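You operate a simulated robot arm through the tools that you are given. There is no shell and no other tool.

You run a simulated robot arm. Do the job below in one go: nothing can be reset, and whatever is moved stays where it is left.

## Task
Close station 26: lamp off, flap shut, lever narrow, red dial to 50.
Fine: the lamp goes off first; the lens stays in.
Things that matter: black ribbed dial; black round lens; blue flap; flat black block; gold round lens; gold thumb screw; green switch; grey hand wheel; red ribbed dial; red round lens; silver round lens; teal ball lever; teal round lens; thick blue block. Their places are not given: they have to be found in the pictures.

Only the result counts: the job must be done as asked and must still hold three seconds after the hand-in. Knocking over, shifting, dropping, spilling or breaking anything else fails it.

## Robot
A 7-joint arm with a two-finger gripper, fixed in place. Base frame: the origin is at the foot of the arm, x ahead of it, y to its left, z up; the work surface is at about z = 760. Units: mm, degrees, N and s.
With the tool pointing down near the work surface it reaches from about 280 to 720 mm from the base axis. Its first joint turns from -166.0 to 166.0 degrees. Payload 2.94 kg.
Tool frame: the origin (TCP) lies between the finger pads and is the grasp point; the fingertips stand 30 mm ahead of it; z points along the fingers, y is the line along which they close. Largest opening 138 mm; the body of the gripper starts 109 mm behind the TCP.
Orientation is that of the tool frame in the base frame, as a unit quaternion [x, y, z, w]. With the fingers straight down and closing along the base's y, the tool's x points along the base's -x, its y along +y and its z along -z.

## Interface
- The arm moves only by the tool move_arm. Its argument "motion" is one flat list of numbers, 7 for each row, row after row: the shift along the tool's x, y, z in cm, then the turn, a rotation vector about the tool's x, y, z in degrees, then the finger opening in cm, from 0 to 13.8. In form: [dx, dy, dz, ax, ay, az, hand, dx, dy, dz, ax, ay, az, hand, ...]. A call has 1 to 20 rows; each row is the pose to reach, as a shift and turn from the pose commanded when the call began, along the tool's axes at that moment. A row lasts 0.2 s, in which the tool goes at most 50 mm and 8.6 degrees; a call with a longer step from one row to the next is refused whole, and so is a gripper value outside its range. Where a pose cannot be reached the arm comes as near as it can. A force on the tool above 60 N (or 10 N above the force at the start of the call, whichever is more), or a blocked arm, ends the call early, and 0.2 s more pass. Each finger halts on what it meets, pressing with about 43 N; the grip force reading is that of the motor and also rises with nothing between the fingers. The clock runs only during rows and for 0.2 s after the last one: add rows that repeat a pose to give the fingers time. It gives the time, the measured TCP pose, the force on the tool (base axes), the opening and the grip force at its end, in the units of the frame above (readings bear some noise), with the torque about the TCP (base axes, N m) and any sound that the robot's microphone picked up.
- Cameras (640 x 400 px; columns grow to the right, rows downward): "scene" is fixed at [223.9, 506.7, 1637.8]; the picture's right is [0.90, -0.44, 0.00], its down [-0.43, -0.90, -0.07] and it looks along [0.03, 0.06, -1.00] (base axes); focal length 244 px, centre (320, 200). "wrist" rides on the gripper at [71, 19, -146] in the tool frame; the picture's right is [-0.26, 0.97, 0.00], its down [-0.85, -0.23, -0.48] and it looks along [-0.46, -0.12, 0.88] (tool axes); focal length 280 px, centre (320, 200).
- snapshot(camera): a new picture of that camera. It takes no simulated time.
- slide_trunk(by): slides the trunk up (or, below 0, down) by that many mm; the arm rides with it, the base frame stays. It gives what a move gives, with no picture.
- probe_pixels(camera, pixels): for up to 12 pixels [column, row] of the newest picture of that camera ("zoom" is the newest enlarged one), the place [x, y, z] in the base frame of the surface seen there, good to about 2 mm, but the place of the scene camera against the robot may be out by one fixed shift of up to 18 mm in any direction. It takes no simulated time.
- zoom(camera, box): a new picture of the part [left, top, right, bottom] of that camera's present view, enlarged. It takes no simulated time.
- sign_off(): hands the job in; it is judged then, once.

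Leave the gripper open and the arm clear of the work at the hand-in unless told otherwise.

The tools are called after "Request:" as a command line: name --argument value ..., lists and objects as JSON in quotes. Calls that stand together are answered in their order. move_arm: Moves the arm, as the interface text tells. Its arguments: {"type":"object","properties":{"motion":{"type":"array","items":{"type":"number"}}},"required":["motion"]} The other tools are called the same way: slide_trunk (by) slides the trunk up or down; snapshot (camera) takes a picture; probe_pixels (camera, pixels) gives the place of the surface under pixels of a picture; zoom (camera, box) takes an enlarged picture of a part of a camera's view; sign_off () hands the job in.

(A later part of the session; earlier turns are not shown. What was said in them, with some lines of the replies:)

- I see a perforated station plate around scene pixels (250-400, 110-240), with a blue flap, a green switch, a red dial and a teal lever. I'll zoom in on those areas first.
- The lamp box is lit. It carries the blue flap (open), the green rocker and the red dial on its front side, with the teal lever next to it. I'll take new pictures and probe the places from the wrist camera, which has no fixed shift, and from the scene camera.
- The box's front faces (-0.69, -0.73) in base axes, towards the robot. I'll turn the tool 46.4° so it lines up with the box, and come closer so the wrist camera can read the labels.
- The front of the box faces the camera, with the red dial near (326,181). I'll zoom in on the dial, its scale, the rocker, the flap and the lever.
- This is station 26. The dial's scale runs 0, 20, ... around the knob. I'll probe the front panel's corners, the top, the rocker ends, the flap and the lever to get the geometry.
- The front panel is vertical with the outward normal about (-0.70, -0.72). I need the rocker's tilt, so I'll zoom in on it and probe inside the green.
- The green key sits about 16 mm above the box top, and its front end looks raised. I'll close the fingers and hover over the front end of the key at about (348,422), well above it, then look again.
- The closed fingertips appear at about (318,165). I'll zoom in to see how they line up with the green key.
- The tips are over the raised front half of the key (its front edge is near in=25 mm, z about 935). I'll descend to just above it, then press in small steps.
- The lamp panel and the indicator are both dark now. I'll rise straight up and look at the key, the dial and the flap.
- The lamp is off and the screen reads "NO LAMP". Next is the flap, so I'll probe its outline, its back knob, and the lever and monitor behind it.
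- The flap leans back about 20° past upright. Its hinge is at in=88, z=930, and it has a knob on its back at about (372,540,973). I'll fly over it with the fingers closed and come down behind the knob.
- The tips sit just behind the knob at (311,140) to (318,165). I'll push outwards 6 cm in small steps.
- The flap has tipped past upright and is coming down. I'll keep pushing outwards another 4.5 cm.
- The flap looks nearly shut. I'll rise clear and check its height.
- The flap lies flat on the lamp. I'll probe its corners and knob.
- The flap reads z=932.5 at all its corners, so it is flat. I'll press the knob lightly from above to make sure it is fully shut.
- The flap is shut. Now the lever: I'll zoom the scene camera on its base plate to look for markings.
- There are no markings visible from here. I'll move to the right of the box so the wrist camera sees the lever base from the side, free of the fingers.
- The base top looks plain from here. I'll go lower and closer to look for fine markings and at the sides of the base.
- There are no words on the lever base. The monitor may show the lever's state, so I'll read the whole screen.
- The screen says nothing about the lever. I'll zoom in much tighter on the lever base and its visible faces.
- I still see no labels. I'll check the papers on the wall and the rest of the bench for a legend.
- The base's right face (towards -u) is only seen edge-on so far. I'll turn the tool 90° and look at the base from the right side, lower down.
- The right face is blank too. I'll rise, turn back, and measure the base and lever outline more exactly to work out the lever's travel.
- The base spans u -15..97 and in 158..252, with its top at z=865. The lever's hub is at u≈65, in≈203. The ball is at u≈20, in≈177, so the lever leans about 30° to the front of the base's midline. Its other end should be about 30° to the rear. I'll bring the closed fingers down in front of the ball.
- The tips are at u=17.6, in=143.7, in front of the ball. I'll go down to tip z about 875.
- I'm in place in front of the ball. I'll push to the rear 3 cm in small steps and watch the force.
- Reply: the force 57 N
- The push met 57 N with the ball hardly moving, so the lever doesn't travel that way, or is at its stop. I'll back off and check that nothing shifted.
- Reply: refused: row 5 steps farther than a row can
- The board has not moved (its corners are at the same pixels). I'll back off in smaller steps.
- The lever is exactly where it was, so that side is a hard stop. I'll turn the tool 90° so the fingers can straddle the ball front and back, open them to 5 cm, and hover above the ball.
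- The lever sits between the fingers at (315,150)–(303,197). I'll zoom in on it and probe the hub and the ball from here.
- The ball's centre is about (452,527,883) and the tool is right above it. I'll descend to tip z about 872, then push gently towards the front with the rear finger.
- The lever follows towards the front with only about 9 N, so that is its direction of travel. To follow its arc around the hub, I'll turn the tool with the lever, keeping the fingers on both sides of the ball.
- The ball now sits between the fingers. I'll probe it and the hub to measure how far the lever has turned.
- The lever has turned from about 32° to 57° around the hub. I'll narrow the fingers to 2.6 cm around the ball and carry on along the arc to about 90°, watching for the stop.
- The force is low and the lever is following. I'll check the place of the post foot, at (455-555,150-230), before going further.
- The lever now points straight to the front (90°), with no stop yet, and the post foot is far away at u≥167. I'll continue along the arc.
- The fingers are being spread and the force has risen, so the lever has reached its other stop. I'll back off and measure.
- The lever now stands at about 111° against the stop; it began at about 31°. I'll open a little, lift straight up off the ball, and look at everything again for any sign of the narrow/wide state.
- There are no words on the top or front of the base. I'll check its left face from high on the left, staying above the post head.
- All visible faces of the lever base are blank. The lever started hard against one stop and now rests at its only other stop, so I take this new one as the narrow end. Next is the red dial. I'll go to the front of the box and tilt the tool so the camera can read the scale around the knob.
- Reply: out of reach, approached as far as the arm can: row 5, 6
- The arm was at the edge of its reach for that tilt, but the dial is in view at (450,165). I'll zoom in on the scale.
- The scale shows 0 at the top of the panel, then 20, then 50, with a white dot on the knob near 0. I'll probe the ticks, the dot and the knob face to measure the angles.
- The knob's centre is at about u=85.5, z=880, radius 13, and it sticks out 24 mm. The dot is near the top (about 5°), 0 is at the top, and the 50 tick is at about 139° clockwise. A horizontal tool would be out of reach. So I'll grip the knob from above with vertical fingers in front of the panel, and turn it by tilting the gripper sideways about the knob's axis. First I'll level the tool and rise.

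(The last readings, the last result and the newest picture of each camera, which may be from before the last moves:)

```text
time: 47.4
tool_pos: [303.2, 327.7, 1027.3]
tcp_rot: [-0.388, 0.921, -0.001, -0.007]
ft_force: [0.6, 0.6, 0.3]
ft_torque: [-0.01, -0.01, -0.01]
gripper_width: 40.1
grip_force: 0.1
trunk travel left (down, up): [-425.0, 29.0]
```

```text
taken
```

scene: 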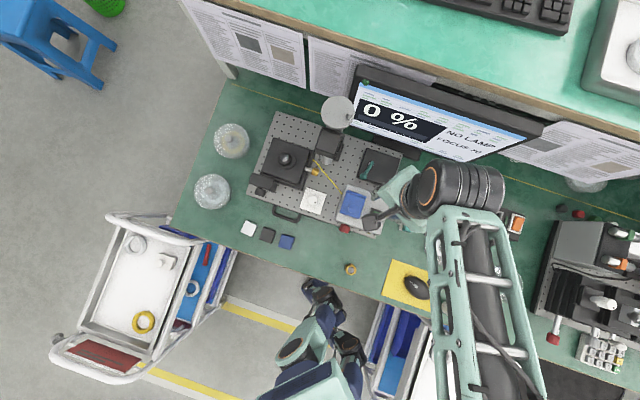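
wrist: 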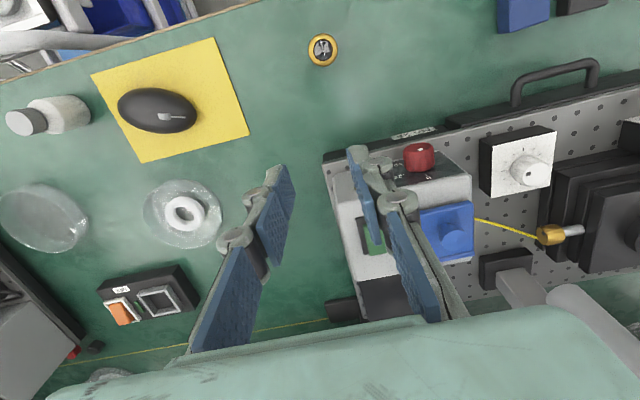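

The tool is level. I'll hover above the knob (u=85.5, in=-17, z=980) to check alignment.

Request:
move_arm --motion '[-1.3, 2.4, 0, 0, 0, 0, 4, -2.6, 4.8, 0, 0, 0, 0, 4, -3.9, 7.2, 1.5, 0, 0, 0, 4, -5.2, 9.7, 4.7, 0, 0, 0, 4, -5.2, 9.7, 4.7, 0, 0, 0, 4]'

Request:
snapshot --camera "wrist"

Request:
zoom --camera "wrist" --box '[250, 80, 400, 200]'

Request:
probe_pixels --camera "zoom" --pixels '[[320, 200], [300, 220], [350, 220], [320, 250]]'

```text
time: 48.6
tool_pos: [270.0, 431.2, 979.3]
tcp_rot: [-0.388, 0.922, -0.001, -0.006]
ft_force: [-0.2, -0.8, 0.2]
ft_torque: [0.0, 0.03, -0.01]
gripper_width: 39.7
grip_force: 0.1
trunk travel left (down, up): [-425.0, 29.0]
```

```text
taken
```

wrist: 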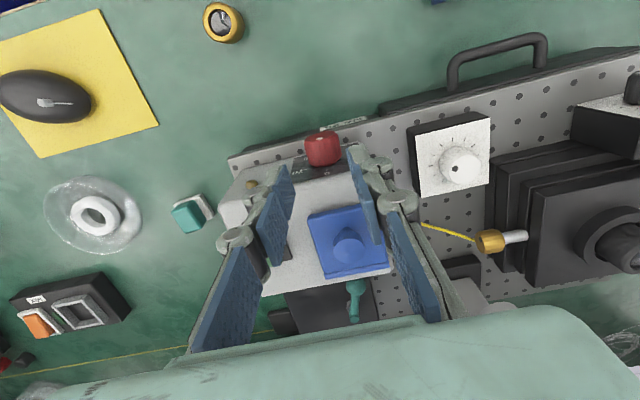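

```text
3.33 times, centred on (325, 140) of wrist
```

zoom: 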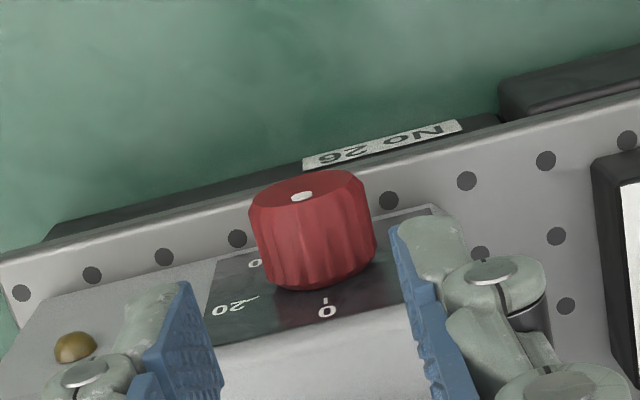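

```text
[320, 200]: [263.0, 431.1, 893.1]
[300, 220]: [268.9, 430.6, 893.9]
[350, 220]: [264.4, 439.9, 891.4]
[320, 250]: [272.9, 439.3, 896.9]
```

The knob's top is at z≈894 and u≈86.5. I'll lean the tool 35° to the left about the knob's axis, standing 10 cm back along the tool's line.

Request:
move_arm --motion '[0, 1.2, 0.3, 7, 0, 0, 4.4, 0, 2.4, 0.7, 14, 0, 0, 4.4, 0, 3.6, 1, 21, 0, 0, 4.4, 0, 4.8, 1.4, 28, 0, 0, 4.4, 0, 5.9, 1.73, 35, 0, 0, 4.4, 0, 5.9, 1.73, 35, 0, 0, 4.4]'

Request:
snapshot --camera "wrist"

Request:
snapshot --camera "scene"

```text
time: 50.0
tool_pos: [227.3, 474.2, 962.5]
tcp_rot: [-0.372, 0.879, -0.278, 0.111]
ft_force: [0.3, -0.5, -0.7]
ft_torque: [0.01, 0.0, 0.03]
gripper_width: 43.7
grip_force: 0.0
trunk travel left (down, up): [-425.0, 29.0]
```

```text
taken
```

wrist: 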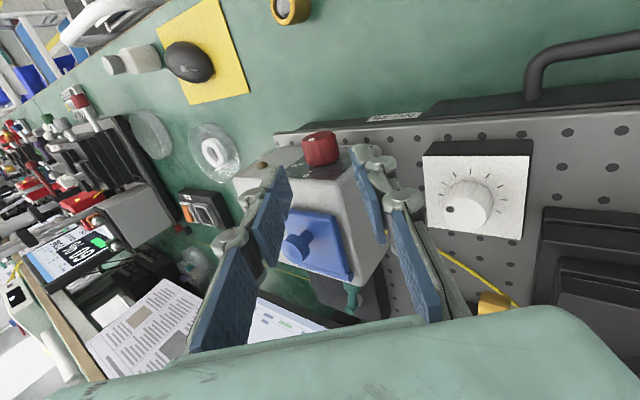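

```text
taken
```

scene: 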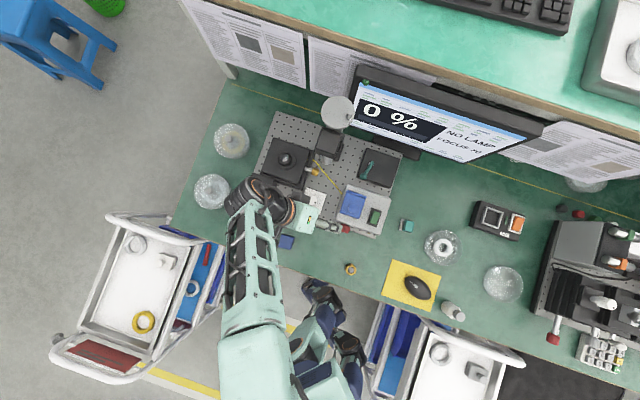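

The knob sits centred between the fingers at (322,148). I'll slide in along the tool axis.

Request:
move_arm --motion '[0, -0.1, 2, 0, 0, 0, 4.4, 0, -0.1, 4, 0, 0, 0, 4.4, 0, -0.1, 6, 0, 0, 0, 4.4, 0, -0.1, 7.4, 0, 0, 0, 4.4, 0, -0.1, 8.4, 0, 0, 0, 4.4, 0, -0.1, 8.4, 0, 0, 0, 4.4]'

Request:
snapshot --camera "wrist"

Request:
zoom --camera "wrist" --box '[250, 80, 400, 200]'

```text
time: 51.4
tool_pos: [259.7, 439.0, 894.7]
tcp_rot: [-0.373, 0.878, -0.278, 0.111]
ft_force: [0.0, 0.4, 0.7]
ft_torque: [0.03, 0.01, 0.01]
gripper_width: 43.9
grip_force: 0.1
trunk travel left (down, up): [-425.0, 29.0]
```

```text
taken
```

wrist: 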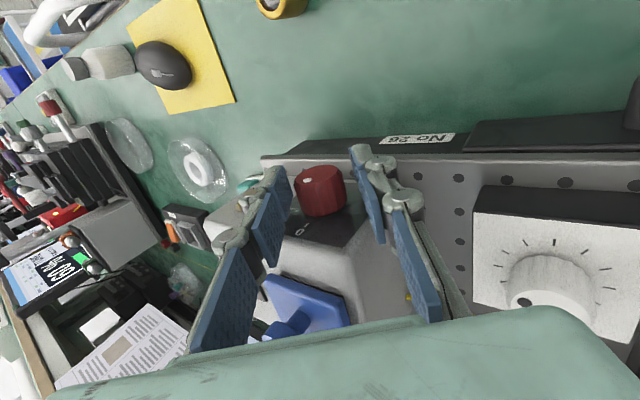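

```text
3.33 times, centred on (325, 140) of wrist
```

zoom: 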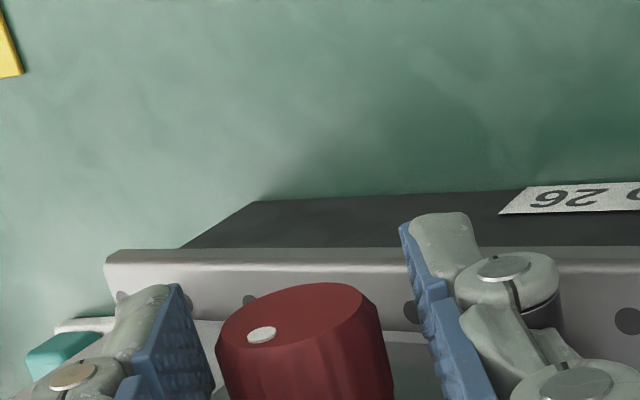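

The knob is between the pads. I'll close on it.

Request:
move_arm --motion '[0, 0, 0, 0, 0, 0, 2.5, 0, 0, 0, 0, 0, 0, 0, 0, 0, 0, 0, 0, 0, 0]'

Request:
zoom --camera "wrist" --box '[250, 110, 400, 230]'

```text
time: 52.2
tool_pos: [260.4, 437.8, 895.2]
tcp_rot: [-0.371, 0.879, -0.279, 0.11]
ft_force: [5.3, -4.0, 3.7]
ft_torque: [0.03, -0.3, -0.47]
gripper_width: 30.8
grip_force: 45.3
trunk travel left (down, up): [-425.0, 29.0]
```

```text
3.33 times, centred on (325, 170) of wrist
```

zoom: 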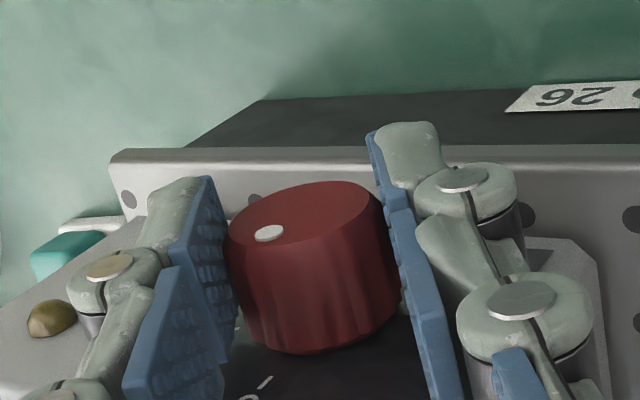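

Gripped: 30.8 mm wide with only small side forces. I'll turn the first 35° clockwise about the knob axis.

Request:
move_arm --motion '[0, -0.222, 0.014, -7, 0, 0, 0, 0, -0.44, 0.054, -14, 0, 0, 0, 0, -0.652, 0.121, -21, 0, 0, 0, 0, -0.854, 0.213, -28, 0, 0, 0, 0, -1.044, 0.329, -35, 0, 0, 0]'

Request:
zoom --camera "wrist" --box '[250, 100, 400, 220]'

```text
time: 53.4
tool_pos: [267.9, 430.7, 897.4]
tcp_rot: [-0.388, 0.922, 0.001, -0.005]
ft_force: [8.8, -4.9, 6.4]
ft_torque: [0.5, -0.72, -0.14]
gripper_width: 30.8
grip_force: 44.7
trunk travel left (down, up): [-425.0, 29.0]
```

```text
3.33 times, centred on (325, 160) of wrist
```

zoom: 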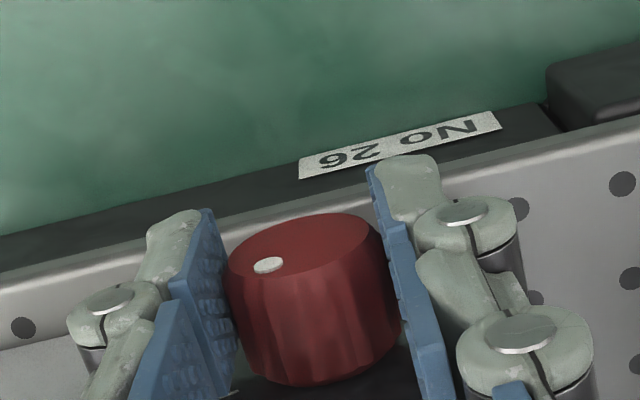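

The knob turns with the gripper. I'll turn another 35° clockwise.

Request:
move_arm --motion '[0, -0.222, 0.014, -7, 0, 0, 0, 0, -0.44, 0.054, -14, 0, 0, 0, 0, -0.652, 0.121, -21, 0, 0, 0, 0, -0.854, 0.213, -28, 0, 0, 0, 0, -1.044, 0.329, -35, 0, 0, 0]'

Request:
snapshot --camera "wrist"

Request:
zoom --camera "wrist" --box '[250, 100, 400, 220]'

```text
time: 54.6
tool_pos: [276.1, 424.3, 894.8]
tcp_rot: [-0.368, 0.879, 0.279, -0.122]
ft_force: [14.2, -8.7, 16.2]
ft_torque: [-0.05, -0.06, -0.08]
gripper_width: 31.0
grip_force: 45.1
trunk travel left (down, up): [-425.0, 29.0]
```

```text
taken
```

wrist: 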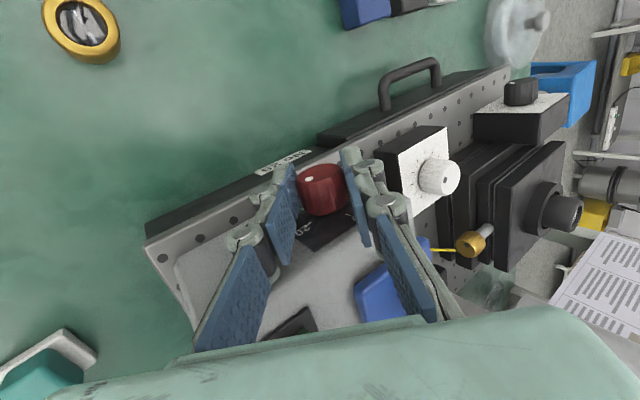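

```text
3.33 times, centred on (325, 160) of wrist
```

zoom: 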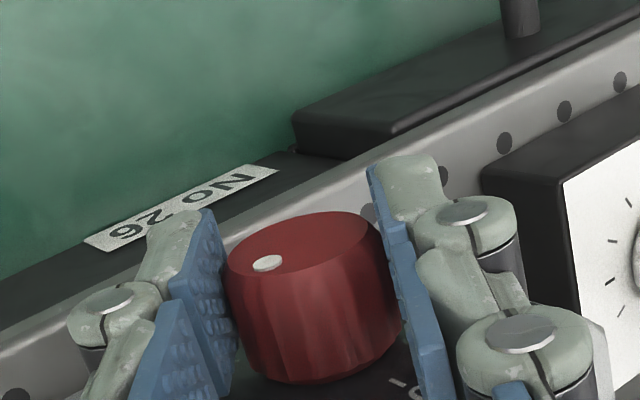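

The first 70° is done. I'll open the fingers, swing back 70° around the knob without touching it, and regrip.

Request:
move_arm --motion '[0, 0, 0, 0, 0, 0, 4.4, 0, 0, 0, 0, 0, 0, 4.4, 0, 0.222, 0.014, 7, 0, 0, 4.4, 0, 0.44, 0.054, 14, 0, 0, 4.4, 0, 0.652, 0.121, 21, 0, 0, 4.4, 0, 0.854, 0.213, 28, 0, 0, 4.4, 0, 1.044, 0.329, 35, 0, 0, 4.4, 0, 1.218, 0.467, 42, 0, 0, 4.4, 0, 1.374, 0.626, 49, 0, 0, 4.4, 0, 1.509, 0.802, 56, 0, 0, 4.4, 0, 1.622, 0.994, 63, 0, 0, 4.4, 0, 1.71, 1.198, 70, 0, 0, 4.4, 0, 1.71, 1.198, 70, 0, 0, 4.4]'

Request:
snapshot --camera "wrist"

Request:
zoom --camera "wrist" --box '[250, 100, 400, 220]'

```text
time: 57.4
tool_pos: [261.0, 438.8, 893.4]
tcp_rot: [-0.372, 0.879, -0.278, 0.112]
ft_force: [-1.0, -0.1, 0.6]
ft_torque: [-0.01, -0.01, 0.01]
gripper_width: 44.2
grip_force: 0.1
trunk travel left (down, up): [-425.0, 29.0]
```

```text
taken
```

wrist: 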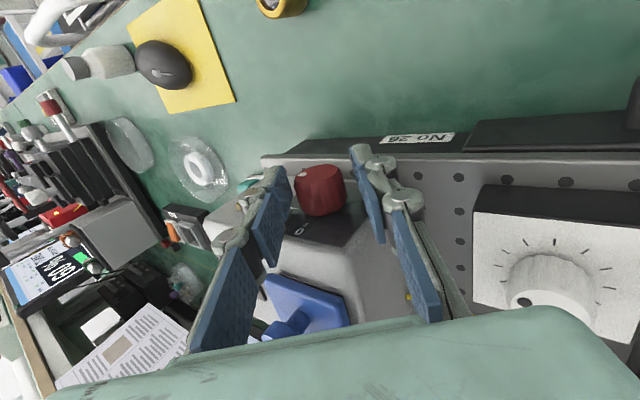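

```text
3.33 times, centred on (325, 160) of wrist
```

zoom: 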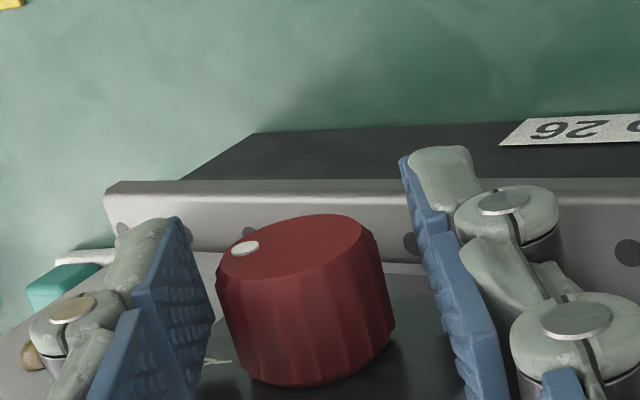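

The dot is now about a quarter turn on. I'll grip again and turn a further 56°, leaving the last few degrees for after a close look.

Request:
move_arm --motion '[0, 0, 0, 0, 0, 0, 2.5, 0, 0, 0, 0, 0, 0, 0, 0, 0, 0, 0, 0, 0, 0, 0, -0.222, 0.014, -7, 0, 0, 0, 0, -0.44, 0.054, -14, 0, 0, 0, 0, -0.652, 0.121, -21, 0, 0, 0, 0, -0.854, 0.213, -28, 0, 0, 0, 0, -1.044, 0.329, -35, 0, 0, 0, 0, -1.218, 0.467, -42, 0, 0, 0, 0, -1.374, 0.626, -49, 0, 0, 0, 0, -1.509, 0.802, -56, 0, 0, 0, 0, -1.509, 0.802, -56, 0, 0, 0]'

Request:
zoom --camera "wrist" --box '[250, 100, 400, 220]'

```text
time: 60.0
tool_pos: [273.2, 426.5, 895.6]
tcp_rot: [-0.38, 0.906, 0.169, -0.077]
ft_force: [7.0, -0.1, 12.2]
ft_torque: [0.07, -0.08, -0.69]
gripper_width: 30.8
grip_force: 45.2
trunk travel left (down, up): [-425.0, 29.0]
```

```text
3.33 times, centred on (325, 160) of wrist
```

zoom: 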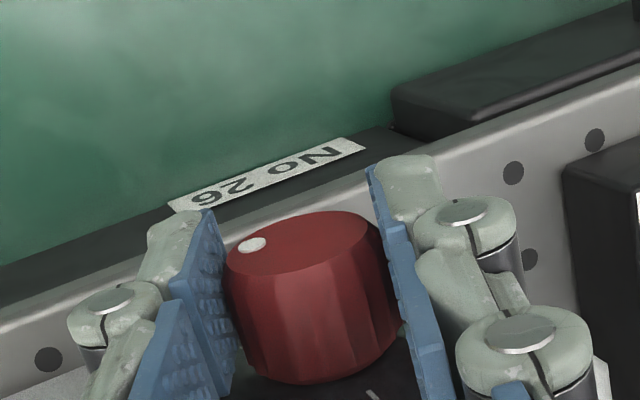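

I'll release, back straight out along the tool axis, level up, and move to the viewing pose to read the dial.

Request:
move_arm --motion '[0, 0, 0, 0, 0, 0, 4.4, 0, 0, 0, 0, 0, 0, 4.4, 0, 0, -2, 0, 0, 0, 4.4, 0, 0, -5, 0, 0, 0, 4.4, 0, 0, -9, 0, 0, 0, 4.4, 0, 0, -9, 7, 0, 0, 4.4, 0, 0, -9, 14, 0, 0, 4.4, 0, 0, -9, 21, 0, 0, 4.4, 0, 0, -9, 21, 0, 0, 4.4]'

Request:
move_arm --motion '[1.7, -2.6, -1.5, 0, 0, 0, 4.4, 3.4, -5.2, -3, 0, 0, 0, 4.4, 5.0, -7.8, -4.6, 0, 0, 0, 4.4, 5.0, -7.8, -1, 0, -8, 0, 4.4, 5.0, -7.8, 2, 0, -16, 0, 4.4, 5.0, -7.8, 5, 0, -24, 0, 4.4, 5.0, -7.8, 7, 0, -32, 0, 4.4, 5.0, -7.8, 7, 0, -36, 0, 4.4, 5.0, -7.8, 7, 0, -36, 0, 4.4]'

Request:
snapshot --camera "wrist"

```text
time: 62.0
tool_pos: [296.1, 404.0, 979.4]
tcp_rot: [-0.388, 0.922, -0.002, -0.006]
ft_force: [0.1, 0.1, -0.6]
ft_torque: [-0.05, 0.01, -0.03]
gripper_width: 44.0
grip_force: 0.0
trunk travel left (down, up): [-425.0, 29.0]
```

```text
time: 64.0
tool_pos: [316.3, 312.2, 910.5]
tcp_rot: [-0.37, 0.878, 0.12, 0.279]
ft_force: [-0.5, -0.2, -0.6]
ft_torque: [-0.02, -0.01, 0.01]
gripper_width: 43.8
grip_force: 0.1
trunk travel left (down, up): [-425.0, 29.0]
```

```text
taken
```

wrist: 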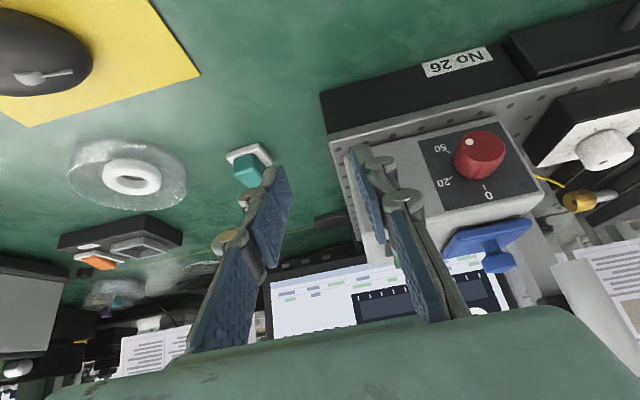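

Request:
zoom --camera "wrist" --box '[415, 110, 545, 215]'

Request:
zoom --camera "wrist" --box '[435, 122, 515, 187]'

```text
3.81 times, centred on (480, 162) of wrist
```

zoom: 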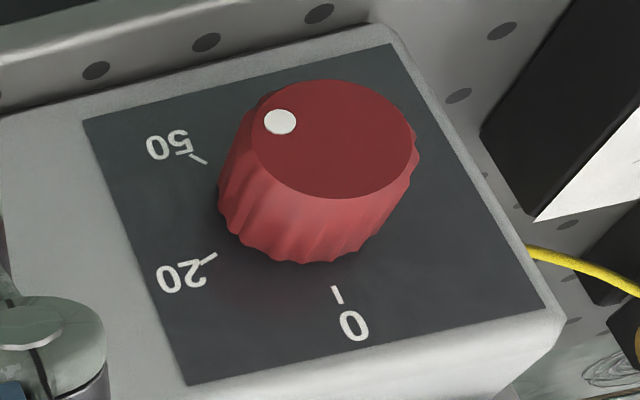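

```text
6.15 times, centred on (475, 154) of wrist
```

zoom: 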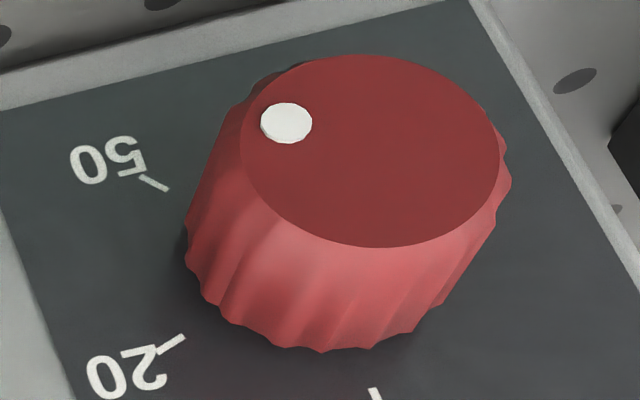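

From the panel's geometry, 0 is at 0°, 20 at about 70° and 50 at about 141° clockwise. The dot is now at about 130-131°, so it needs roughly 10° more. I'll return above the knob with the tool upright.

Request:
move_arm --motion '[-1.2, 0, -1.6, 0, 7.2, 0, 4.4, -2.4, 0, -3.2, 0, 14.4, 0, 4.4, -3.6, 0, -4.8, 0, 21.6, 0, 4.4, -4.8, 0, -6.4, 0, 28.8, 0, 4.4, -5.9, 0, -8.1, 0, 36, 0, 4.4, -5.9, 0, -8.1, 0, 36, 0, 4.4]'

Request:
move_arm --motion '[-1.3, 3, 0, 0, 0, 0, 4.4, -2.6, 6, 0, 0, 0, 0, 4.4, -3.9, 9, 0, 0, 0, 0, 4.4, -5.3, 11.8, 1, 0, 0, 0, 4.4, -5.3, 11.8, 3, 0, 0, 0, 4.4, -5.3, 11.8, 3, 0, 0, 0, 4.4]'

Request:
zoom --camera "wrist" --box '[250, 80, 400, 200]'

```text
time: 65.4
tool_pos: [318.4, 314.9, 1011.2]
tcp_rot: [-0.388, 0.922, -0.001, -0.007]
ft_force: [1.0, -0.6, -0.3]
ft_torque: [0.0, 0.01, 0.0]
gripper_width: 43.8
grip_force: 0.0
trunk travel left (down, up): [-425.0, 29.0]
```

```text
time: 66.8
tool_pos: [268.0, 434.8, 980.4]
tcp_rot: [-0.389, 0.921, -0.001, -0.006]
ft_force: [1.2, 0.9, 0.1]
ft_torque: [0.0, -0.01, 0.0]
gripper_width: 43.8
grip_force: 0.1
trunk travel left (down, up): [-425.0, 29.0]
```

```text
3.33 times, centred on (325, 140) of wrist
```

zoom: 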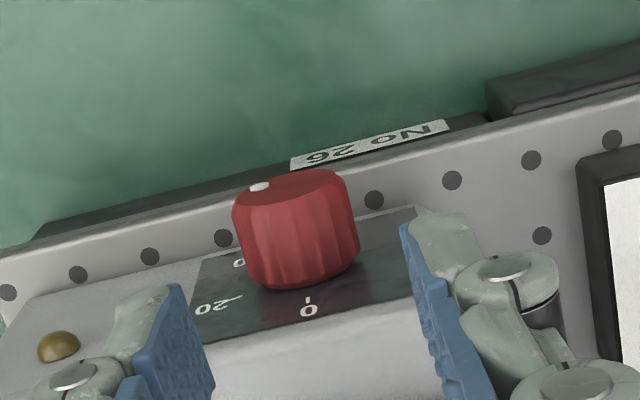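

I'm a few mm left of the knob's centre (u=85.6). I'll correct that, descend to the grip height, grip, turn 10° clockwise, and release.

Request:
move_arm --motion '[0.25, -0.28, 1.5, 0, 0, 0, 4.4, 0.25, -0.28, 4, 0, 0, 0, 4.4, 0.25, -0.28, 6.5, 0, 0, 0, 4.4, 0.25, -0.28, 8.24, 0, 0, 0, 4.4, 0.25, -0.28, 8.24, 0, 0, 0, 4.4]'

Request:
move_arm --motion '[0, 0, 0, 0, 0, 0, 2.5, 0, 0, 0, 0, 0, 0, 0, 0, 0, 0, 0, 0, 0, 0]'

Request:
zoom --camera "wrist" --box '[250, 100, 400, 220]'

```text
time: 68.0
tool_pos: [268.8, 431.1, 899.0]
tcp_rot: [-0.388, 0.922, -0.001, -0.005]
ft_force: [0.0, 0.1, -0.6]
ft_torque: [-0.02, 0.01, 0.0]
gripper_width: 44.1
grip_force: 0.0
trunk travel left (down, up): [-425.0, 29.0]
```

```text
time: 68.8
tool_pos: [268.5, 431.4, 898.5]
tcp_rot: [-0.388, 0.921, 0.0, -0.006]
ft_force: [-6.5, 6.6, -2.1]
ft_torque: [0.22, -0.03, -0.35]
gripper_width: 30.8
grip_force: 44.4
trunk travel left (down, up): [-425.0, 29.0]
```

```text
3.33 times, centred on (325, 160) of wrist
```

zoom: 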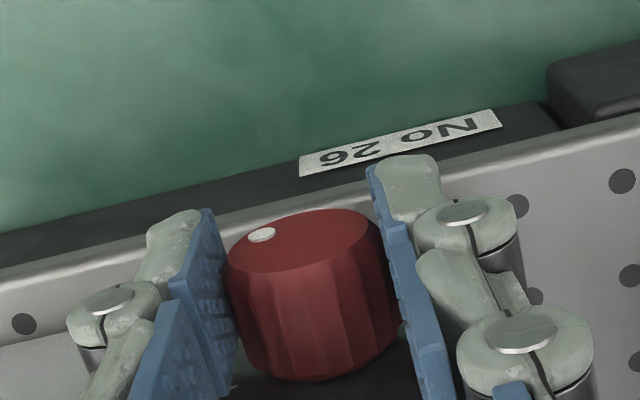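

The grip is good. I'll turn 10° clockwise, hold, release and back out.

Request:
move_arm --motion '[0, -0.161, 0.007, -5, 0, 0, 0, 0, -0.321, 0.028, -10, 0, 0, 0, 0, -0.321, 0.028, -10, 0, 0, 0]'

Request:
move_arm --motion '[0, 0, 0, 0, 0, 0, 4.4, 0, 0, 0, 0, 0, 0, 4.4, 0, 0, -2, 0, 0, 0, 4.4, 0, 0, -5, 0, 0, 0, 4.4, 0, 0, -9, 5, 0, 0, 4.4, 0, 0, -11, 10, 0, 0, 4.4, 0, 0, -11, 10, 0, 0, 4.4]'

```text
time: 69.6
tool_pos: [271.1, 428.8, 898.7]
tcp_rot: [-0.387, 0.918, 0.081, -0.04]
ft_force: [-6.4, 10.7, 7.5]
ft_torque: [0.08, 0.24, -0.23]
gripper_width: 30.7
grip_force: 44.6
trunk travel left (down, up): [-425.0, 29.0]
```

```text
time: 71.2
tool_pos: [287.3, 415.3, 1005.7]
tcp_rot: [-0.389, 0.921, -0.001, -0.006]
ft_force: [0.0, 0.6, 0.0]
ft_torque: [-0.01, 0.0, 0.01]
gripper_width: 43.9
grip_force: 0.1
trunk travel left (down, up): [-425.0, 29.0]
```

Now back to the viewing pose to read the dial again.

Request:
move_arm --motion '[1.7, -3, 0, 0, 0, 0, 4.4, 3.4, -6, 0, 0, 0, 0, 4.4, 5.2, -9.4, 0, 0, 0, 0, 4.4, 5.2, -9.4, 2.5, 0, -8, 0, 4.4, 5.2, -9.4, 5, 0, -16, 0, 4.4, 5.2, -9.4, 7.5, 0, -24, 0, 4.4, 5.2, -9.4, 9.6, 0, -32, 0, 4.4, 5.2, -9.4, 9.6, 0, -36, 0, 4.4, 5.2, -9.4, 9.6, 0, -36, 0, 4.4]'

Request:
snapshot --camera "wrist"

Request:
zoom --camera "wrist" --box '[435, 122, 515, 187]'

Request:
zoom --camera "wrist" --box '[415, 110, 545, 215]'

```text
time: 73.2
tool_pos: [316.9, 311.4, 908.7]
tcp_rot: [-0.37, 0.878, 0.119, 0.279]
ft_force: [0.0, 0.5, 0.0]
ft_torque: [-0.01, -0.03, 0.02]
gripper_width: 44.0
grip_force: 0.1
trunk travel left (down, up): [-425.0, 29.0]
```

```text
taken
```

wrist: 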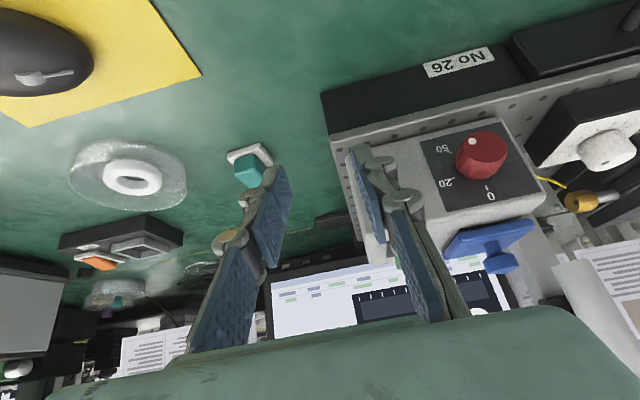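

```text
6.15 times, centred on (475, 154) of wrist
```

zoom: 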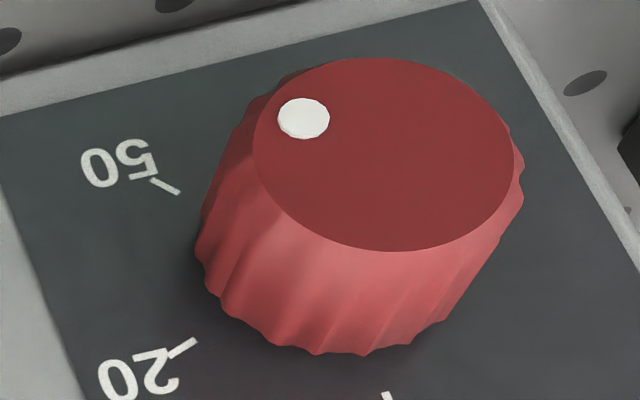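

```text
3.81 times, centred on (480, 162) of wrist
```

zoom: 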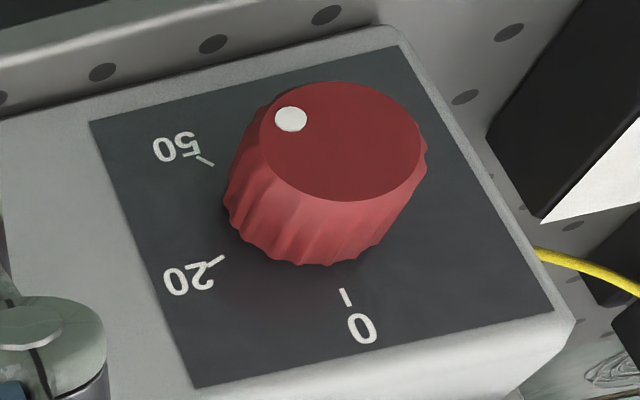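

The dot is now very close to the 50 tick; I estimate it at about 138° against 141°. I'll zoom in tighter to measure it properly.

Request:
zoom --camera "wrist" --box '[445, 126, 515, 182]'

Request:
zoom --camera "wrist" --box '[445, 130, 485, 160]'

```text
7.14 times, centred on (480, 154) of wrist
```

zoom: 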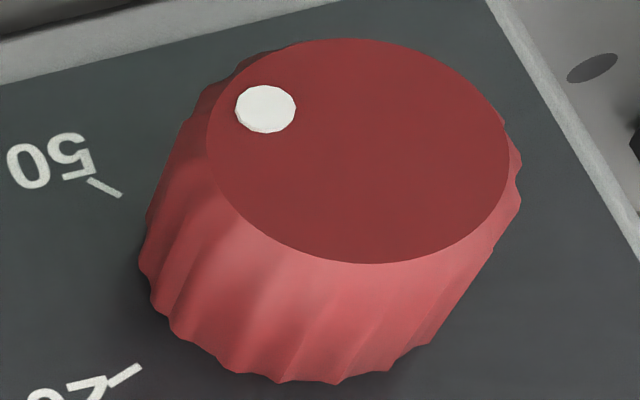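

```text
13.33 times, centred on (465, 145) of wrist
```

zoom: 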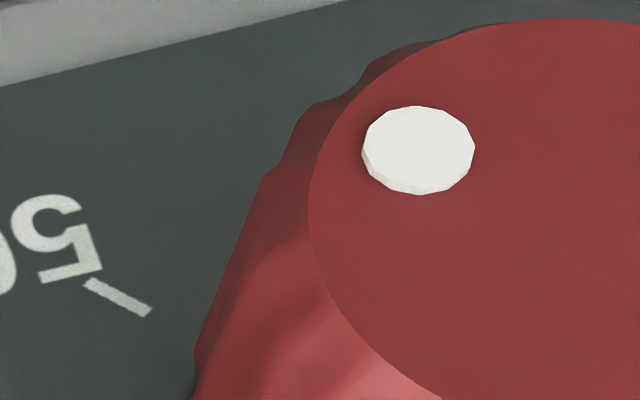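

The dot is within about 1° of the 50 tick, so the dial reads 50. Before finishing, I want to be sure the lever is hard on its stop, because last time the finger gave way under only about 16 N. I'll rise, close the fingers, and give the ball a firm push in the same direction.

Request:
move_arm --motion '[-1.2, 0, -1.6, 0, 7.2, 0, 3, -2.4, 0, -3.2, 0, 14.4, 0, 2, -3.6, 0, -4.8, 0, 21.6, 0, 1, -4.8, 0, -6.4, 0, 28.8, 0, 0, -6.6, 0, -9.5, 0, 36, 0, 0, -7.0, 0, -10.1, 0, 36, 0, 0]'

Request:
move_arm --motion '[-4, 1.6, 0, 0, 0, 0, 0, -8, 3.2, 0, 0, 0, 0, 0, -12, 4.8, 0, 0, 0, 0, 0, -16, 6.4, 0, 0, 0, 0, 0, -19.5, 7.8, 0, 0, 0, 0, 0, -21.4, 8.8, 0, 0, 0, 0, 0, -21.4, 8.8, 0, 0, 0, 0, 0]'

Request:
snapshot --camera "wrist"

```text
time: 74.6
tool_pos: [315.0, 312.2, 1032.8]
tcp_rot: [-0.388, 0.922, -0.001, -0.006]
ft_force: [-0.1, 0.3, 0.0]
ft_torque: [-0.01, 0.0, -0.02]
gripper_width: 0.0
grip_force: 28.4
trunk travel left (down, up): [-425.0, 29.0]
```

```text
time: 76.2
tool_pos: [403.0, 525.2, 1030.6]
tcp_rot: [-0.388, 0.922, -0.001, -0.006]
ft_force: [0.0, 0.7, 0.1]
ft_torque: [0.0, 0.01, 0.0]
gripper_width: 0.3
grip_force: 28.3
trunk travel left (down, up): [-425.0, 29.0]
```

```text
taken
```

wrist: 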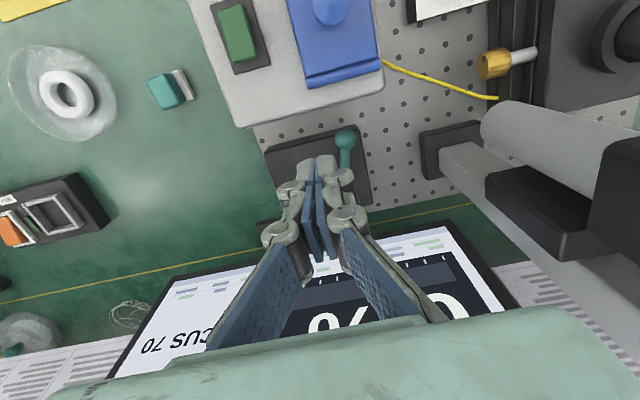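

The closed tips are at u=55, in=142, to the right of the ball at (345,138). I'll descend, then push to the left and slightly back in small steps.

Request:
move_arm --motion '[-0.4, 0, 4, 0, 0, 0, 0, -0.4, 0, 8, 0, 0, 0, 0, -0.4, 0, 11, 0, 0, 0, 0, -0.4, 0, 12.5, 0, 0, 0, 0, -0.4, 0, 12.5, 0, 0, 0, 0, -0.55, 0.4, 12.5, 0, 0, 0, 0, -0.7, 0.8, 12.5, 0, 0, 0, 0, -0.85, 1.2, 12.5, 0, 0, 0, 0, -1.0, 1.6, 12.5, 0, 0, 0, 0, -1.15, 2.0, 12.5, 0, 0, 0, 0, -1.25, 2.3, 12.5, 0, 0, 0, 0]'

Request:
zoom --camera "wrist" --box '[240, 80, 460, 260]'

```text
time: 78.6
tool_pos: [404.4, 532.5, 903.6]
tcp_rot: [-0.384, 0.923, -0.02, -0.009]
ft_force: [7.6, -10.4, 1.8]
ft_torque: [-0.24, -0.15, -0.08]
gripper_width: 0.0
grip_force: 28.1
trunk travel left (down, up): [-425.0, 29.0]
stopped in row 11: the force on the tool passed its limit at 60 N (the readings are from after the stop); the commanded pose is now the measured one
```

```text
2.22 times, centred on (350, 170) of wrist
```

zoom: 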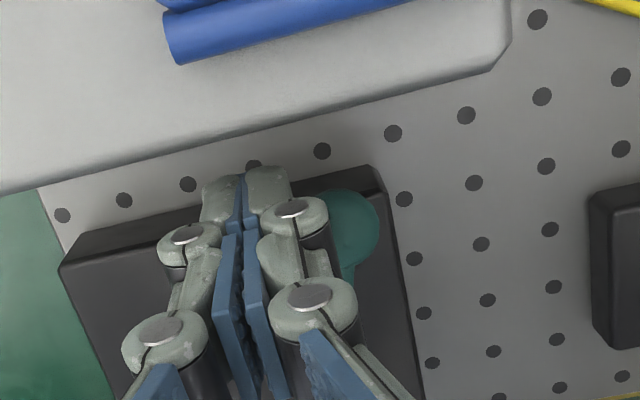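

The lever held firm at 60 N, so this is its hard stop. I'll back off, rise clear, and retreat towards the robot.

Request:
move_arm --motion '[0, -0.8, 0, 0, 0, 0, 0, 0, -1.8, 0, 0, 0, 0, 0, 0, -1.8, -4, 0, 0, 0, 0, 0, -1.8, -8, 0, 0, 0, 0, 0, -1.8, -12.5, 0, 0, 0, 0, 0, -1.8, -16, 0, 0, 0, 0, 0, -1.8, -16, 0, 0, 0, 0]'

Request:
move_arm --motion '[4, -3, 0, 0, 0, 0, 2, 8, -6, 0, 0, 0, 0, 4, 12, -9, 0, 0, 0, 0, 6, 16, -12, 0, 0, 0, 0, 8, 19, -15, 0, 0, 0, 0, 8, 19, -15, 0, 0, 0, 0, 8]'

Request:
snapshot --camera "wrist"

Request:
snapshot --camera "scene"

Request:
zoom --camera "scene" --box '[240, 90, 420, 250]'

```text
time: 80.2
tool_pos: [415.8, 531.4, 1062.3]
tcp_rot: [-0.385, 0.923, -0.016, -0.01]
ft_force: [0.5, 0.4, -0.2]
ft_torque: [0.01, 0.03, 0.01]
gripper_width: 0.2
grip_force: 28.4
trunk travel left (down, up): [-425.0, 29.0]
```

```text
time: 81.6
tool_pos: [386.8, 286.8, 1072.6]
tcp_rot: [-0.385, 0.923, -0.016, -0.01]
ft_force: [0.1, -0.4, 0.9]
ft_torque: [0.03, 0.02, 0.0]
gripper_width: 79.9
grip_force: 0.0
trunk travel left (down, up): [-425.0, 29.0]
```

```text
taken
```

wrist: 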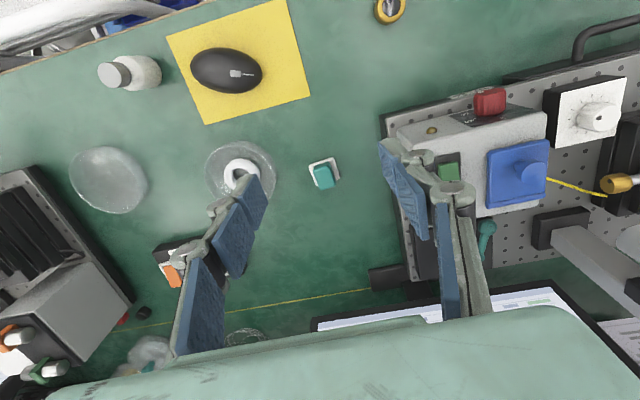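

```text
taken
```

scene: 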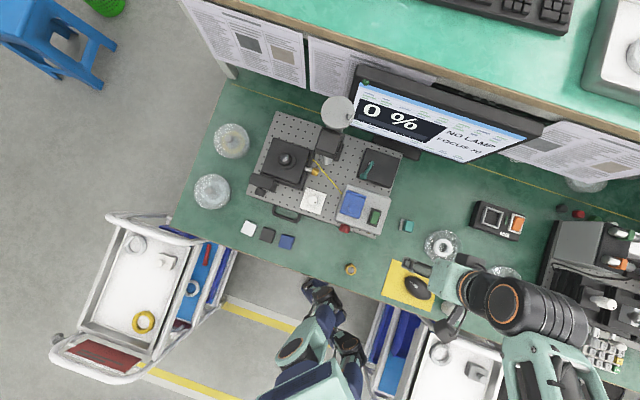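

```text
2.50 times, centred on (330, 170) of scene
```

zoom: 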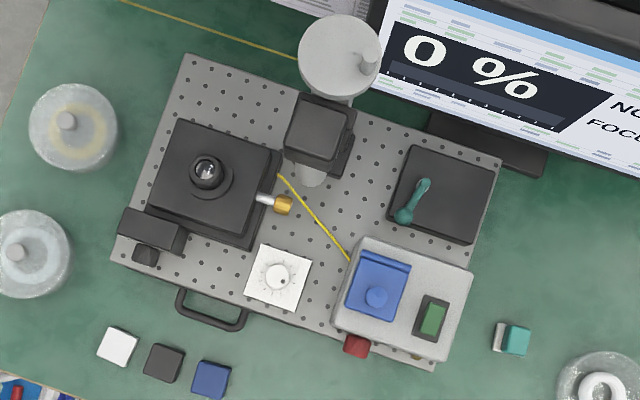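

Final check:
- **Lamp:** off. The screen reads "NO LAMP" and the indicator is dark.
- **Flap:** flat shut.
- **Lever:** hard on its far stop.
- **Red dial:** its dot is on the 50 tick.
- **Everything else:** the lens and the other objects are where they were.

The base has no narrow/wide marking that I could find. Calling this stop "narrow" is my inference from the lever starting against the opposite one. The gripper is open and the arm is clear, so I'm handing in.

Request:
sign_off

```text
The job is handed in.
```

I've handed in station 26 with all four steps done, but I couldn't confirm which lever stop is "narrow".

- **Lamp:** I switched it off before touching anything else. The lamp window and indicator are dark, and the screen reads "NO LAMP".
- **Flap:** it lies flat and shut over the lamp.
- **Lever:** it rests against its far stop and held firm under a 60 N push. I found no narrow or wide marking on the faces of its base I could see, and I couldn't see the rear face. It started against the opposite stop, so I took this one as narrow; if that guess is wrong, the lever is at the wrong end.
- **Red dial:** the white dot lines up with the 50 tick to within about 1.5°, or under one unit on the scale.

The lens is still in, and nothing else looked moved in the last pictures. Earlier I also pushed the lever against its starting stop at about 57 N; neither the lever nor the board shifted. The gripper was open and the arm clear at hand-in.
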